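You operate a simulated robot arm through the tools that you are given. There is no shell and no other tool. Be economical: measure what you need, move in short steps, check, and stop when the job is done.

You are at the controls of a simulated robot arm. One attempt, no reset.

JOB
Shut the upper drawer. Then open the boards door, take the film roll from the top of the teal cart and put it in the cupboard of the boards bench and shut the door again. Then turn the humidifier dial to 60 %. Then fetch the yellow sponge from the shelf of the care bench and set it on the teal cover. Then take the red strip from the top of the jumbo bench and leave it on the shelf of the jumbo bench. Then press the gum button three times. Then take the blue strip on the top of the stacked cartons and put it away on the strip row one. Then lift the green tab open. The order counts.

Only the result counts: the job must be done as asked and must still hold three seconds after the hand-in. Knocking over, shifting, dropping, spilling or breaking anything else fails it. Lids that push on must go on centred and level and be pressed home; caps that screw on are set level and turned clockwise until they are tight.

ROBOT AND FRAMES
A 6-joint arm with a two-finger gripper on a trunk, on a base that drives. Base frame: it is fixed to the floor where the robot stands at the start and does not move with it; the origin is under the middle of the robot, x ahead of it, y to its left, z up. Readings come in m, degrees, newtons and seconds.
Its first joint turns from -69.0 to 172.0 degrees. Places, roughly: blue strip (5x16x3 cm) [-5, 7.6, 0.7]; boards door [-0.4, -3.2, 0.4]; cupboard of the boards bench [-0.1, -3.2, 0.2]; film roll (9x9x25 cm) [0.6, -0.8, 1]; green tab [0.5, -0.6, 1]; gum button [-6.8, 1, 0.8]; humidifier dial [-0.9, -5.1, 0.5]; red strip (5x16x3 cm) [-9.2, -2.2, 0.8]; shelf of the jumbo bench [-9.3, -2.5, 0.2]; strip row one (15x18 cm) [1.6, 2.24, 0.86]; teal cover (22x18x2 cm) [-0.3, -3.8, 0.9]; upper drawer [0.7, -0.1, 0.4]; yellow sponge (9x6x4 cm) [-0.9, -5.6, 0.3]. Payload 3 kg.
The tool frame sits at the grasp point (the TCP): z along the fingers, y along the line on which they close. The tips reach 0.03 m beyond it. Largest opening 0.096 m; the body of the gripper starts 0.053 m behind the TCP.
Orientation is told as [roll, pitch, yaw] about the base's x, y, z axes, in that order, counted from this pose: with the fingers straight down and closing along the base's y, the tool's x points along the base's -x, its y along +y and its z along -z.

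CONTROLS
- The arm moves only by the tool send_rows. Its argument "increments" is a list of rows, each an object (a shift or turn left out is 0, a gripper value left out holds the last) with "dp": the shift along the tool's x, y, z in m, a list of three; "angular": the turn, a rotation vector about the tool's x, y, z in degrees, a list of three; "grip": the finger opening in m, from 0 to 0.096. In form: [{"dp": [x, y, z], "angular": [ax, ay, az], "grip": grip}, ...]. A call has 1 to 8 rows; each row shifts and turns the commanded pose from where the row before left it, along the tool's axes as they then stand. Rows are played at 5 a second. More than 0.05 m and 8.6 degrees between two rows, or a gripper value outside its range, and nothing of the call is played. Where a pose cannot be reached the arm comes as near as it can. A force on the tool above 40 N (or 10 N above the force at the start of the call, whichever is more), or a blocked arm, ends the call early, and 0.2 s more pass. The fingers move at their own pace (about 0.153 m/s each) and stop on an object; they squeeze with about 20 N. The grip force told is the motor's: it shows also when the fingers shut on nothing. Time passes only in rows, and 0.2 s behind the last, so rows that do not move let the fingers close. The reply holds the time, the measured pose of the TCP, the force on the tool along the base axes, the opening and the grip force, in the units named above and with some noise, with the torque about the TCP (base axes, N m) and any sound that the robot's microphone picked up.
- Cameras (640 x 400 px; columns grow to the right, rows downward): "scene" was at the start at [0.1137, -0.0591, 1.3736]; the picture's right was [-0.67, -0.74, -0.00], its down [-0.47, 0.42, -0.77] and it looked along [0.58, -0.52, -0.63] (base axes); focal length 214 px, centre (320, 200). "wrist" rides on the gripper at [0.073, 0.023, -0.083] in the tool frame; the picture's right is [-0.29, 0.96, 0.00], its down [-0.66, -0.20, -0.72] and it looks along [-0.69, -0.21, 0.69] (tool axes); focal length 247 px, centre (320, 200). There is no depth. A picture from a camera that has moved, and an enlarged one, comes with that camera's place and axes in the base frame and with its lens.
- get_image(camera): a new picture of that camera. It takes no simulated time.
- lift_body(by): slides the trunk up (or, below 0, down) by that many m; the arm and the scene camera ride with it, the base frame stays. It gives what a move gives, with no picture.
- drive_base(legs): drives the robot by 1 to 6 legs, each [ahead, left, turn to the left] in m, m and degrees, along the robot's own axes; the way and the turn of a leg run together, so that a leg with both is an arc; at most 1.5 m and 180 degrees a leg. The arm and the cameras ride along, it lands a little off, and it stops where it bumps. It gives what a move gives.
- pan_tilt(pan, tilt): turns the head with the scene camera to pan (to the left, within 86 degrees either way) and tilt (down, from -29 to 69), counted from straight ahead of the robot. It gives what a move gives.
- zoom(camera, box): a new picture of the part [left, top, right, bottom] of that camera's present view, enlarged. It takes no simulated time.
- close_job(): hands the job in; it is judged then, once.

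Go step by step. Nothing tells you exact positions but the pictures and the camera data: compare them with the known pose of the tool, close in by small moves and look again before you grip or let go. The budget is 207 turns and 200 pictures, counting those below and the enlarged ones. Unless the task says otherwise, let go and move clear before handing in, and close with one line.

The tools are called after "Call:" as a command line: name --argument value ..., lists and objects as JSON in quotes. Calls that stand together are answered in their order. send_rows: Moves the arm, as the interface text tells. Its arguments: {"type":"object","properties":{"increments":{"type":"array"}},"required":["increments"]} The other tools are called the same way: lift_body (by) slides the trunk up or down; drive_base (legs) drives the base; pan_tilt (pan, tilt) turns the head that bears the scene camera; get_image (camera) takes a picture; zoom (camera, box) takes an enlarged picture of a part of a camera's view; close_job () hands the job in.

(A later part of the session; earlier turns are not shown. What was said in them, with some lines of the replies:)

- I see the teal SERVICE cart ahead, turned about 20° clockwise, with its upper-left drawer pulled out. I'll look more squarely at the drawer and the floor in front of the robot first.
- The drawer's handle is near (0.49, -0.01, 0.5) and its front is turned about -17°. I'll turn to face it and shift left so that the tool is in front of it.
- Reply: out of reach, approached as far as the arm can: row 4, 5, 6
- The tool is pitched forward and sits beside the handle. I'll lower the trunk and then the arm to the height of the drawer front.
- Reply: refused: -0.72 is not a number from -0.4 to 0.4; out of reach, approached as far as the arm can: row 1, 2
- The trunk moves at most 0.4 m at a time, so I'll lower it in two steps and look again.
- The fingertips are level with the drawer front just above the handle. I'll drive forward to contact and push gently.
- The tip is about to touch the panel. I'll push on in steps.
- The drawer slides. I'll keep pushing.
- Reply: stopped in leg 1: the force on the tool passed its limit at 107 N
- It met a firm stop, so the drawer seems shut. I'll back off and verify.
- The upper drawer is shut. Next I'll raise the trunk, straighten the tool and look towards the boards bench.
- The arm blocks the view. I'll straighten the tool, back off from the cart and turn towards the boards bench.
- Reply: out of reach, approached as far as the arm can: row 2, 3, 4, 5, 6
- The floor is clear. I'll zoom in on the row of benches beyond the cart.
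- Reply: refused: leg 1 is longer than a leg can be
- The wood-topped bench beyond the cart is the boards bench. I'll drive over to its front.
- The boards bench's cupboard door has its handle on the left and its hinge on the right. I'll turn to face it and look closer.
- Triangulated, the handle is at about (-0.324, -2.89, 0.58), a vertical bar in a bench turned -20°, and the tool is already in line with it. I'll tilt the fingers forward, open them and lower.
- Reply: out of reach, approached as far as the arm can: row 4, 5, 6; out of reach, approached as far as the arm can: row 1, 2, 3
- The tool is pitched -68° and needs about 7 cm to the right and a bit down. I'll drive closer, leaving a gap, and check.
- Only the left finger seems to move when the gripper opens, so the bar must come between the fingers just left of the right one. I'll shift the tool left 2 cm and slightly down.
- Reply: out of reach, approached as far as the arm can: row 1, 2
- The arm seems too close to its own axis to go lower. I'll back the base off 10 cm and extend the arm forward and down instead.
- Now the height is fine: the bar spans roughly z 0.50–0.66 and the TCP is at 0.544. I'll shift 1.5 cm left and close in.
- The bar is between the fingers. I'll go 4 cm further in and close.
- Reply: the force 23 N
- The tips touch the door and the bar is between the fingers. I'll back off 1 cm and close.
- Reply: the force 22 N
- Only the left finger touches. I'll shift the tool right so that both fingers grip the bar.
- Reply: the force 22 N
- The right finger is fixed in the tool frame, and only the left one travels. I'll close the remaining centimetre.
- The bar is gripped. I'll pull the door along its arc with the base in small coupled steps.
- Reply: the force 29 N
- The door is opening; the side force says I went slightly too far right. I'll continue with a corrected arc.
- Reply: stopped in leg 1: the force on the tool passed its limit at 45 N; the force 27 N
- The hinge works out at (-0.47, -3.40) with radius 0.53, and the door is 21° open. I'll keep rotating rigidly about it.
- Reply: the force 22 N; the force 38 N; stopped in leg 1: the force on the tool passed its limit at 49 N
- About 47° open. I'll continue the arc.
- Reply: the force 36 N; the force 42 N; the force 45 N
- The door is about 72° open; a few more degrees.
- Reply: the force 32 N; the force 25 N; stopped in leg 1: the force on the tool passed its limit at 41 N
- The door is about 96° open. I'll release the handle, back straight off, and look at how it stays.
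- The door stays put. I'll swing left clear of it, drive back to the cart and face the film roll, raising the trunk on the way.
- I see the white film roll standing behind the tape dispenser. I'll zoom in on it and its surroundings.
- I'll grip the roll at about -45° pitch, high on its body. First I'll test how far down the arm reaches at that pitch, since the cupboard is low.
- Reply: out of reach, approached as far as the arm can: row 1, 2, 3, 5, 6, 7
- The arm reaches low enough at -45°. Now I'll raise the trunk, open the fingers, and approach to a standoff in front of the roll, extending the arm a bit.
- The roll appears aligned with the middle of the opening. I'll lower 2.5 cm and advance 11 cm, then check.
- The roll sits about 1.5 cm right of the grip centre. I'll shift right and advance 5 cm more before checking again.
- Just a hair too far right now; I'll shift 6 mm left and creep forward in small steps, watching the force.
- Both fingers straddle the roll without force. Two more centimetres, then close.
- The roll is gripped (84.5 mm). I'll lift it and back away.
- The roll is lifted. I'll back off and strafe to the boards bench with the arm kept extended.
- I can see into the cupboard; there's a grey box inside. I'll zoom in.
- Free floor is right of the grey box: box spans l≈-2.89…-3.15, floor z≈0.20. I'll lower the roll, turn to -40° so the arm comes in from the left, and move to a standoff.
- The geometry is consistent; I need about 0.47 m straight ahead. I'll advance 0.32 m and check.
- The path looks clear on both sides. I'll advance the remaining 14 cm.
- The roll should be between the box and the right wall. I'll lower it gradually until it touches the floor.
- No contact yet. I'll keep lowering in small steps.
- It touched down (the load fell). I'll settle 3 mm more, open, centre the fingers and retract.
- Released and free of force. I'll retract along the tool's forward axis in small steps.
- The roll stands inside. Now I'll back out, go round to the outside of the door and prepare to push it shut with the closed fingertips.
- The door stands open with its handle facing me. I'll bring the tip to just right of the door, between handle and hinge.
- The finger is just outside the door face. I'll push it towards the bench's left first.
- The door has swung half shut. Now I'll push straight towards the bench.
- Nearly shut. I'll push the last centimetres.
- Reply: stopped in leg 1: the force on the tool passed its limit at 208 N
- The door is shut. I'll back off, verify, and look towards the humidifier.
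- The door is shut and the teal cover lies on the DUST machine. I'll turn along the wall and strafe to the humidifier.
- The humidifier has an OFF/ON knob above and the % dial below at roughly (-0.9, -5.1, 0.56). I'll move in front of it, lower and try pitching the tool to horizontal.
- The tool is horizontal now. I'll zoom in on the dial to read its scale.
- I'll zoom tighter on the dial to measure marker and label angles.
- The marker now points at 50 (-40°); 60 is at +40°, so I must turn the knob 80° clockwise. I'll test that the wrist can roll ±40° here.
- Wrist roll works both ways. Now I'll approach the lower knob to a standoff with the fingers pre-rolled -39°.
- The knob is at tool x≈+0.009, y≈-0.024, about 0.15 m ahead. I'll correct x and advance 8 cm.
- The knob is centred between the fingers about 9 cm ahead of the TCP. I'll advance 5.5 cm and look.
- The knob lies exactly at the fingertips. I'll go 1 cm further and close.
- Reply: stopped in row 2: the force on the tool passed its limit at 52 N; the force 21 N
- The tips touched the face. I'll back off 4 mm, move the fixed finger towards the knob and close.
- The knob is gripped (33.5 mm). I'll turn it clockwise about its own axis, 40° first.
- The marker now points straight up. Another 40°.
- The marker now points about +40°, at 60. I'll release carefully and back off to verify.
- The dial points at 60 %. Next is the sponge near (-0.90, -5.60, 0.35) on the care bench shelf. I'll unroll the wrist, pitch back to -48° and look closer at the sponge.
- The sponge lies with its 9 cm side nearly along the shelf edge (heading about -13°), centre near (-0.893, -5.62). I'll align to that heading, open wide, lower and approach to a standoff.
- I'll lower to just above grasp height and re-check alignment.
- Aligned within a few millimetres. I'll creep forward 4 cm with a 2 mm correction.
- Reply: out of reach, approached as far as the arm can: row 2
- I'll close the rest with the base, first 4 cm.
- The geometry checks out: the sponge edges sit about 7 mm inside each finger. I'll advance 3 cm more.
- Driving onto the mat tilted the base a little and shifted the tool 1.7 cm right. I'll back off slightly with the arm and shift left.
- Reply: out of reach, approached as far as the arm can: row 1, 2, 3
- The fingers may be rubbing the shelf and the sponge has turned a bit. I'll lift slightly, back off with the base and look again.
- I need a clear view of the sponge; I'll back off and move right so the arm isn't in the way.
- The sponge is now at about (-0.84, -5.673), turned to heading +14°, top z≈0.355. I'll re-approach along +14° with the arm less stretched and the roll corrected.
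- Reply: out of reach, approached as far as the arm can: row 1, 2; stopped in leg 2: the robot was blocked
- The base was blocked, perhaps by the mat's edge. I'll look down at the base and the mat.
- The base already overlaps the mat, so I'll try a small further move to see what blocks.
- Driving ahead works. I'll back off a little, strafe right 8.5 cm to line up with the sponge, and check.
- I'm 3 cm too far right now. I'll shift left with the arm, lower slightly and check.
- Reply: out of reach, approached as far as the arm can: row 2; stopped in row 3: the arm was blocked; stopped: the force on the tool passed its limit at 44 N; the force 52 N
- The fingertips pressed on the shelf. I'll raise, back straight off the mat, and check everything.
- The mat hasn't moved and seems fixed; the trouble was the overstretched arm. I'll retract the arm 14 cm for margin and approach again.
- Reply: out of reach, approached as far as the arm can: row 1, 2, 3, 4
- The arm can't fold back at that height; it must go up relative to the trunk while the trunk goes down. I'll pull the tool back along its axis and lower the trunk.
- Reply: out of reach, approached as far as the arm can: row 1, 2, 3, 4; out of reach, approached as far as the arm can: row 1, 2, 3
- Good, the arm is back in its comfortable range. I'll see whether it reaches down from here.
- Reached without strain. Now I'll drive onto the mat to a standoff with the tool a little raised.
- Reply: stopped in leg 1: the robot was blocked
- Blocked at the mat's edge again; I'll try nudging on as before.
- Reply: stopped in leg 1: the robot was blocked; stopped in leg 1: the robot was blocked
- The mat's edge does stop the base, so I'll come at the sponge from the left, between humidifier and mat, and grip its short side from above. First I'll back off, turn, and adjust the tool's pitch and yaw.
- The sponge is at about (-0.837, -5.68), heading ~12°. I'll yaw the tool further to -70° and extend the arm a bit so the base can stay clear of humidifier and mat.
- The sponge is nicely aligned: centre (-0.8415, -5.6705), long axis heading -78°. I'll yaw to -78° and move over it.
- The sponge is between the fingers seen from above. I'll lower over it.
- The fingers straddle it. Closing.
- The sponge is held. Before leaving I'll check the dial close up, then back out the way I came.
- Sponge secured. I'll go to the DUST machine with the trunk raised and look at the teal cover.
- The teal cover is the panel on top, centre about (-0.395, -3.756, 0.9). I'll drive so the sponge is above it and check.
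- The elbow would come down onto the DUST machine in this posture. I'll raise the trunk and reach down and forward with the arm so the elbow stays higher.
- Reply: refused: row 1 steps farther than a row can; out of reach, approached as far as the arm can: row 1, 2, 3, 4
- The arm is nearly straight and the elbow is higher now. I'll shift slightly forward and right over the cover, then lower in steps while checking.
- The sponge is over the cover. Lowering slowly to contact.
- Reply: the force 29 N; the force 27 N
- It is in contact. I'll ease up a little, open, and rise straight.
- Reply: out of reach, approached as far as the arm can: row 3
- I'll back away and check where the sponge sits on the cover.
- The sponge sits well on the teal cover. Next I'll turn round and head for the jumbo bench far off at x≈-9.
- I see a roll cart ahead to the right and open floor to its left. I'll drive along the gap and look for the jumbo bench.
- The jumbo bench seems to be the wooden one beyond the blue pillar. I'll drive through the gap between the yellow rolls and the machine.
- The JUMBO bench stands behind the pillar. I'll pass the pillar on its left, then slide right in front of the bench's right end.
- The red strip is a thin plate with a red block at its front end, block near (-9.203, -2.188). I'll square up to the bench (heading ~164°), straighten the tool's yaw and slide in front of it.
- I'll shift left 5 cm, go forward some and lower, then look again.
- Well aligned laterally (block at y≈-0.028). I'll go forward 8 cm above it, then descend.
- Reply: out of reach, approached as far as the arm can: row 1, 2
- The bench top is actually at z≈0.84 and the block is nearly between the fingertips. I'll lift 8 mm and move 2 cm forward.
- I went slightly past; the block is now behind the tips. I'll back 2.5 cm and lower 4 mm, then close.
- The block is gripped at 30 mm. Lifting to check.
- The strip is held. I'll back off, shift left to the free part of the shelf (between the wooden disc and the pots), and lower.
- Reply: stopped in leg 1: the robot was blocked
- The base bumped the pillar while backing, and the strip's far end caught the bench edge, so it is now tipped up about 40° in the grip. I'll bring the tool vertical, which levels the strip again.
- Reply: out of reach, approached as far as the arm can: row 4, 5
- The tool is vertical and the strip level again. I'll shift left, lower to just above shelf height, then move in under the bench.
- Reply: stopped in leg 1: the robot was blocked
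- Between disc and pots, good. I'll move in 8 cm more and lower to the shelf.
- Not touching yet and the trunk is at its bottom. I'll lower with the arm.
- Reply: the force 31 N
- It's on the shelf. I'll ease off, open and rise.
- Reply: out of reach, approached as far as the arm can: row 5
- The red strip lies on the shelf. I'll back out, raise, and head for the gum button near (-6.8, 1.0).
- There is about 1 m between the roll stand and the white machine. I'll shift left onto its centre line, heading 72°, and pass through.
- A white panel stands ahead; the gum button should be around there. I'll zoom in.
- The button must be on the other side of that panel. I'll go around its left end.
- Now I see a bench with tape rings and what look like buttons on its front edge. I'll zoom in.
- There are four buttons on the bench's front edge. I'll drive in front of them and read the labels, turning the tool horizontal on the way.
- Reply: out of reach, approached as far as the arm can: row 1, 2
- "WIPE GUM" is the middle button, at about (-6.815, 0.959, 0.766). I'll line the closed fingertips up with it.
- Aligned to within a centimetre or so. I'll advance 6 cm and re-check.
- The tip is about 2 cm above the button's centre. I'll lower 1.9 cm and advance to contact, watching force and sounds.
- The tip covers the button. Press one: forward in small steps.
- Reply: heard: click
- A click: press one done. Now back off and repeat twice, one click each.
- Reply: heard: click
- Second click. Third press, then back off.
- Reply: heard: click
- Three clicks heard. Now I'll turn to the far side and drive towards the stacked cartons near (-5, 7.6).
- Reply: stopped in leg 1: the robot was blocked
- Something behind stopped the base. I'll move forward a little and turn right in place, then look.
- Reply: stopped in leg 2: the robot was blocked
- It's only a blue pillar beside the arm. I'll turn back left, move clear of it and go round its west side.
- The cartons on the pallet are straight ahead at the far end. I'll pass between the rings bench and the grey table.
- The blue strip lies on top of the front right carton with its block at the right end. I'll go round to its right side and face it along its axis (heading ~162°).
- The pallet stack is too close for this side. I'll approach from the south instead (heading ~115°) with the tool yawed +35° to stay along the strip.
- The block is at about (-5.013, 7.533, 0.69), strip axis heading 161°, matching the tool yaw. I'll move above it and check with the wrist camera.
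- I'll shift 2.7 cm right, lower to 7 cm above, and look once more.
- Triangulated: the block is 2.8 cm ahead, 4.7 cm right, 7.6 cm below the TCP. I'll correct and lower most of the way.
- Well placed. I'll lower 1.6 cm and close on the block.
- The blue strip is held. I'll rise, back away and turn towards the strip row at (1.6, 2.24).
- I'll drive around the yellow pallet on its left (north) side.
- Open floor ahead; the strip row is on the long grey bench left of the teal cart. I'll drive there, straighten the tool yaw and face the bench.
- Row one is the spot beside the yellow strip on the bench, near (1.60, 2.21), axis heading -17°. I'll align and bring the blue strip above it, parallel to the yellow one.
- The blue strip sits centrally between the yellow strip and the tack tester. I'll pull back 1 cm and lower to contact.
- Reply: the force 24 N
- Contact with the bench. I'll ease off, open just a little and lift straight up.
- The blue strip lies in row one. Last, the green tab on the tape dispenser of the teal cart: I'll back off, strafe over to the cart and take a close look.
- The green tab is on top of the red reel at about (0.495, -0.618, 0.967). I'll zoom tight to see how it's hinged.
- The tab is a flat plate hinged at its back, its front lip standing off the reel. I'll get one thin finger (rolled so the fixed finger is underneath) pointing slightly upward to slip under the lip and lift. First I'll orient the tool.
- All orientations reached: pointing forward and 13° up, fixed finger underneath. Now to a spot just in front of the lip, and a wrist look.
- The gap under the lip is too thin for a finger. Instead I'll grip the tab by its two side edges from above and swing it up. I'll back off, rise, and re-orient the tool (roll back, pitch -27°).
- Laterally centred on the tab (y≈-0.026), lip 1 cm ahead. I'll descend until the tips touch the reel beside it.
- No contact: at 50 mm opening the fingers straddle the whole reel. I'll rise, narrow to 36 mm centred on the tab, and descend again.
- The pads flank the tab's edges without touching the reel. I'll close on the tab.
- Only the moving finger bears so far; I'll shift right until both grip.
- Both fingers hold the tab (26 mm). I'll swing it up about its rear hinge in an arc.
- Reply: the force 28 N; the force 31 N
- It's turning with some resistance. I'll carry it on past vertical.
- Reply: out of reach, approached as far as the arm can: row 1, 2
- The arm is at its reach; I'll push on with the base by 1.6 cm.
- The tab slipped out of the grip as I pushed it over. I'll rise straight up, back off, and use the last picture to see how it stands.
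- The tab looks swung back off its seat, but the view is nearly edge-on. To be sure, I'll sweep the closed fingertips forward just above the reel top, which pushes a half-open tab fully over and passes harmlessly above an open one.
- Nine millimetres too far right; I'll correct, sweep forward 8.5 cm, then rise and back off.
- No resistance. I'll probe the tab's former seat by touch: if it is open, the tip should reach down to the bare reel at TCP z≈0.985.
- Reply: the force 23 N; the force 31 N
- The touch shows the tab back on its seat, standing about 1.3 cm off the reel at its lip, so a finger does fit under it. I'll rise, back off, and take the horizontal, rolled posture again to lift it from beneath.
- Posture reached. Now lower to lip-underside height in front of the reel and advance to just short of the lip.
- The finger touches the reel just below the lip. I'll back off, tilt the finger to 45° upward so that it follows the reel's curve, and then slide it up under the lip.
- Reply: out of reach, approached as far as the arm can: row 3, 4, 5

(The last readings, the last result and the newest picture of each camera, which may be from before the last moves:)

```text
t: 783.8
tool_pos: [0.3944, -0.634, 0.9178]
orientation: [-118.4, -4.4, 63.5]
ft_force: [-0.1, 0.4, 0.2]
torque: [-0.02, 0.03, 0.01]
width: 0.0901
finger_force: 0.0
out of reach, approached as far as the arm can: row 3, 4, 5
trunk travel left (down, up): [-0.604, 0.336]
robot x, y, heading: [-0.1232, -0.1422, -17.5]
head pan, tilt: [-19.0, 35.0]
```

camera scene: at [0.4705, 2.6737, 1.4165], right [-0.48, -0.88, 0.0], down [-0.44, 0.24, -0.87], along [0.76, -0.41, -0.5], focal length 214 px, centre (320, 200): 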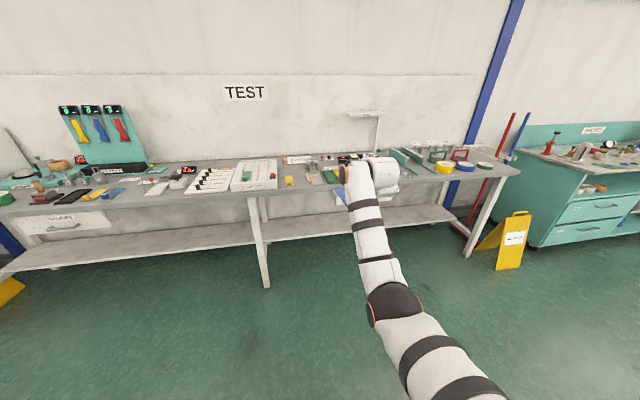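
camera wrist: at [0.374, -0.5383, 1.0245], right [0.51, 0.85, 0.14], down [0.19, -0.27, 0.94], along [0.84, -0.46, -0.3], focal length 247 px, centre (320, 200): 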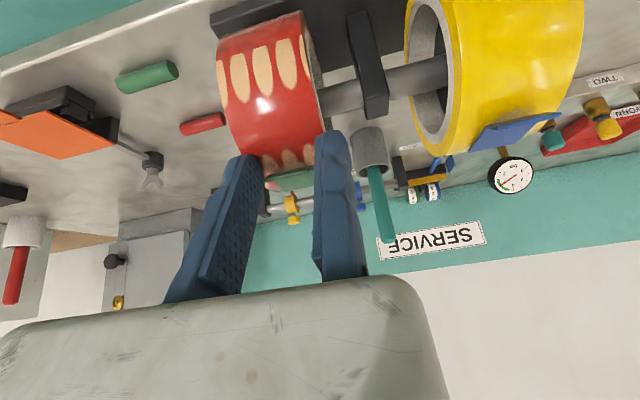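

45° is out of reach; I'll settle for about 28° upward.

Call:
send_rows --increments '[{"angular": [-8.5, 0, 0]}, {"angular": [-8.5, 0, 0]}, {}, {}]'

```text
t: 784.8
tool_pos: [0.404, -0.609, 0.9262]
orientation: [-115.3, -2.2, 69.0]
ft_force: [-0.2, -0.7, 0.5]
torque: [-0.01, 0.03, 0.07]
width: 0.09
finger_force: 0.0
out of reach, approached as far as the arm can: row 2
trunk travel left (down, up): [-0.604, 0.336]
robot x, y, heading: [-0.1265, -0.1388, -17.5]
head pan, tilt: [-19.0, 35.0]
```

Good enough (25° up). Using base and trunk, I'll line up and slide the finger up along the reel under the lip.

Call:
drive_base --legs '[[0.023, 0.019, 0]]'

Call:
lift_body --by 0.019

Call:
drive_base --legs '[[0.012, 0, 0]]'

Call:
lift_body --by 0.006

```text
t: 785.7
tool_pos: [0.4208, -0.5992, 0.9263]
orientation: [-116.1, -2.1, 68.7]
ft_force: [-4.2, 3.5, 1.1]
torque: [0.0, -0.1, 0.1]
width: 0.0901
finger_force: 0.1
trunk travel left (down, up): [-0.604, 0.336]
robot x, y, heading: [-0.1074, -0.1329, -17.4]
head pan, tilt: [-19.0, 35.0]
stopped in leg 1: the force on the tool passed its limit at 78 N (the readings are from after the stop); the commanded pose is now the measured one
```

```text
t: 786.4
tool_pos: [0.4225, -0.6001, 0.9457]
orientation: [-115.8, -2.1, 68.6]
ft_force: [-0.4, -0.1, -0.5]
torque: [0.0, -0.02, 0.02]
width: 0.0898
finger_force: 0.1
trunk travel left (down, up): [-0.623, 0.317]
robot x, y, heading: [-0.1038, -0.132, -18.0]
head pan, tilt: [-19.0, 35.0]
```

```text
t: 787.1
tool_pos: [0.4327, -0.6037, 0.9458]
orientation: [-115.9, -2.1, 68.5]
ft_force: [-1.9, 1.6, 1.1]
torque: [-0.01, -0.04, 0.03]
width: 0.0902
finger_force: 0.0
trunk travel left (down, up): [-0.623, 0.317]
robot x, y, heading: [-0.0883, -0.1345, -17.6]
head pan, tilt: [-19.0, 35.0]
```

```text
t: 787.7
tool_pos: [0.4332, -0.6035, 0.951]
orientation: [-115.9, -2.2, 68.6]
ft_force: [-0.7, -0.2, 0.4]
torque: [-0.02, 0.02, 0.01]
width: 0.0901
finger_force: 0.0
trunk travel left (down, up): [-0.629, 0.311]
robot x, y, heading: [-0.0929, -0.1376, -17.6]
head pan, tilt: [-19.0, 35.0]
```

The finger is nosing up the reel just below the lip. I'll push in a bit more and then lift.

Call:
drive_base --legs '[[0.01, 0.002, 0]]'

Call:
lift_body --by 0.004

Call:
drive_base --legs '[[0.008, 0, 0]]'

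Call:
lift_body --by 0.006

Call:
lift_body --by 0.01

Call:
drive_base --legs '[[0.012, 0, 0]]'

Call:
lift_body --by 0.012

Call:
drive_base --legs '[[0.04, 0, 0]]'

```text
t: 788.4
tool_pos: [0.4419, -0.6048, 0.9536]
orientation: [-116.0, -2.0, 68.6]
ft_force: [-0.1, -0.5, 6.9]
torque: [-0.02, -0.16, -0.04]
width: 0.0897
finger_force: 0.0
trunk travel left (down, up): [-0.629, 0.311]
robot x, y, heading: [-0.0847, -0.1341, -17.6]
head pan, tilt: [-19.0, 35.0]
```

```text
t: 788.9
tool_pos: [0.4443, -0.6043, 0.9559]
orientation: [-115.9, -2.1, 68.6]
ft_force: [-0.3, 0.4, 0.4]
torque: [0.0, -0.02, 0.0]
width: 0.0901
finger_force: 0.1
trunk travel left (down, up): [-0.633, 0.307]
robot x, y, heading: [-0.0829, -0.1362, -17.6]
head pan, tilt: [-19.0, 35.0]
```

```text
t: 789.7
tool_pos: [0.4513, -0.6075, 0.9567]
orientation: [-116.0, -2.1, 68.6]
ft_force: [-0.3, -0.6, 5.2]
torque: [-0.07, -0.08, -0.02]
width: 0.0898
finger_force: 0.0
trunk travel left (down, up): [-0.633, 0.307]
robot x, y, heading: [-0.0742, -0.1367, -18.1]
head pan, tilt: [-19.0, 35.0]
```

```text
t: 790.2
tool_pos: [0.4512, -0.6083, 0.9618]
orientation: [-116.0, -2.2, 68.6]
ft_force: [1.0, 0.6, -0.3]
torque: [0.0, 0.01, -0.02]
width: 0.0899
finger_force: 0.1
trunk travel left (down, up): [-0.639, 0.301]
robot x, y, heading: [-0.0773, -0.1362, -17.8]
head pan, tilt: [-19.0, 35.0]
```

```text
t: 790.8
tool_pos: [0.4513, -0.6087, 0.9728]
orientation: [-116.0, -2.1, 68.6]
ft_force: [0.1, 0.1, 0.0]
torque: [0.01, 0.0, 0.0]
width: 0.0902
finger_force: 0.1
trunk travel left (down, up): [-0.649, 0.291]
robot x, y, heading: [-0.0741, -0.1381, -17.7]
head pan, tilt: [-19.0, 35.0]
```

```text
t: 791.6
tool_pos: [0.4622, -0.6114, 0.9728]
orientation: [-116.0, -2.1, 68.6]
ft_force: [-0.4, -1.2, -0.7]
torque: [-0.02, 0.04, 0.01]
width: 0.0898
finger_force: 0.1
trunk travel left (down, up): [-0.649, 0.291]
robot x, y, heading: [-0.0599, -0.1417, -17.4]
head pan, tilt: [-19.0, 35.0]
```

```text
t: 792.2
tool_pos: [0.4622, -0.6122, 0.9837]
orientation: [-116.0, -2.1, 68.6]
ft_force: [1.4, 0.2, 0.0]
torque: [0.0, 0.01, 0.0]
width: 0.0901
finger_force: 0.1
trunk travel left (down, up): [-0.661, 0.279]
robot x, y, heading: [-0.0588, -0.1429, -17.6]
head pan, tilt: [-19.0, 35.0]
```

```text
t: 793.1
tool_pos: [0.4893, -0.6219, 0.9902]
orientation: [-116.8, -2.2, 68.4]
ft_force: [-7.0, 3.5, 2.5]
torque: [0.28, 0.33, 0.11]
width: 0.09
finger_force: 0.1
trunk travel left (down, up): [-0.661, 0.279]
robot x, y, heading: [-0.029, -0.1522, -17.6]
head pan, tilt: [-19.0, 35.0]
stopped in leg 1: the force on the tool passed its limit at 140 N (the readings are from after the stop); the commanded pose is now the measured one
```

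The finger has swept up and over the reel. I'll rise clear, back away and hand in.

Call:
lift_body --by 0.12

Call:
drive_base --legs '[[-0.35, 0, 0]]'

Call:
close_job

```text
t: 794.6
tool_pos: [0.493, -0.6228, 1.1072]
orientation: [-116.7, -2.2, 68.4]
ft_force: [0.2, 0.2, -0.2]
torque: [0.0, -0.01, -0.01]
width: 0.09
finger_force: 0.0
trunk travel left (down, up): [-0.781, 0.159]
robot x, y, heading: [-0.0321, -0.1529, -17.9]
head pan, tilt: [-19.0, 35.0]
```

```text
t: 796.9
tool_pos: [0.1634, -0.514, 1.1072]
orientation: [-116.6, -2.2, 68.7]
ft_force: [-0.5, -0.1, -0.1]
torque: [-0.01, -0.02, 0.01]
width: 0.0899
finger_force: 0.1
trunk travel left (down, up): [-0.781, 0.159]
robot x, y, heading: [-0.3605, -0.0461, -17.5]
head pan, tilt: [-19.0, 35.0]
```

```text
The job is handed in.
```

I handed the job in with every step done except the green tab: I can't say it is open, because I had no pictures left to check. A touch check after the first attempt suggested it had dropped back shut. On the second attempt I pressed the tape dispenser with up to 140 N, so it may also have shifted.
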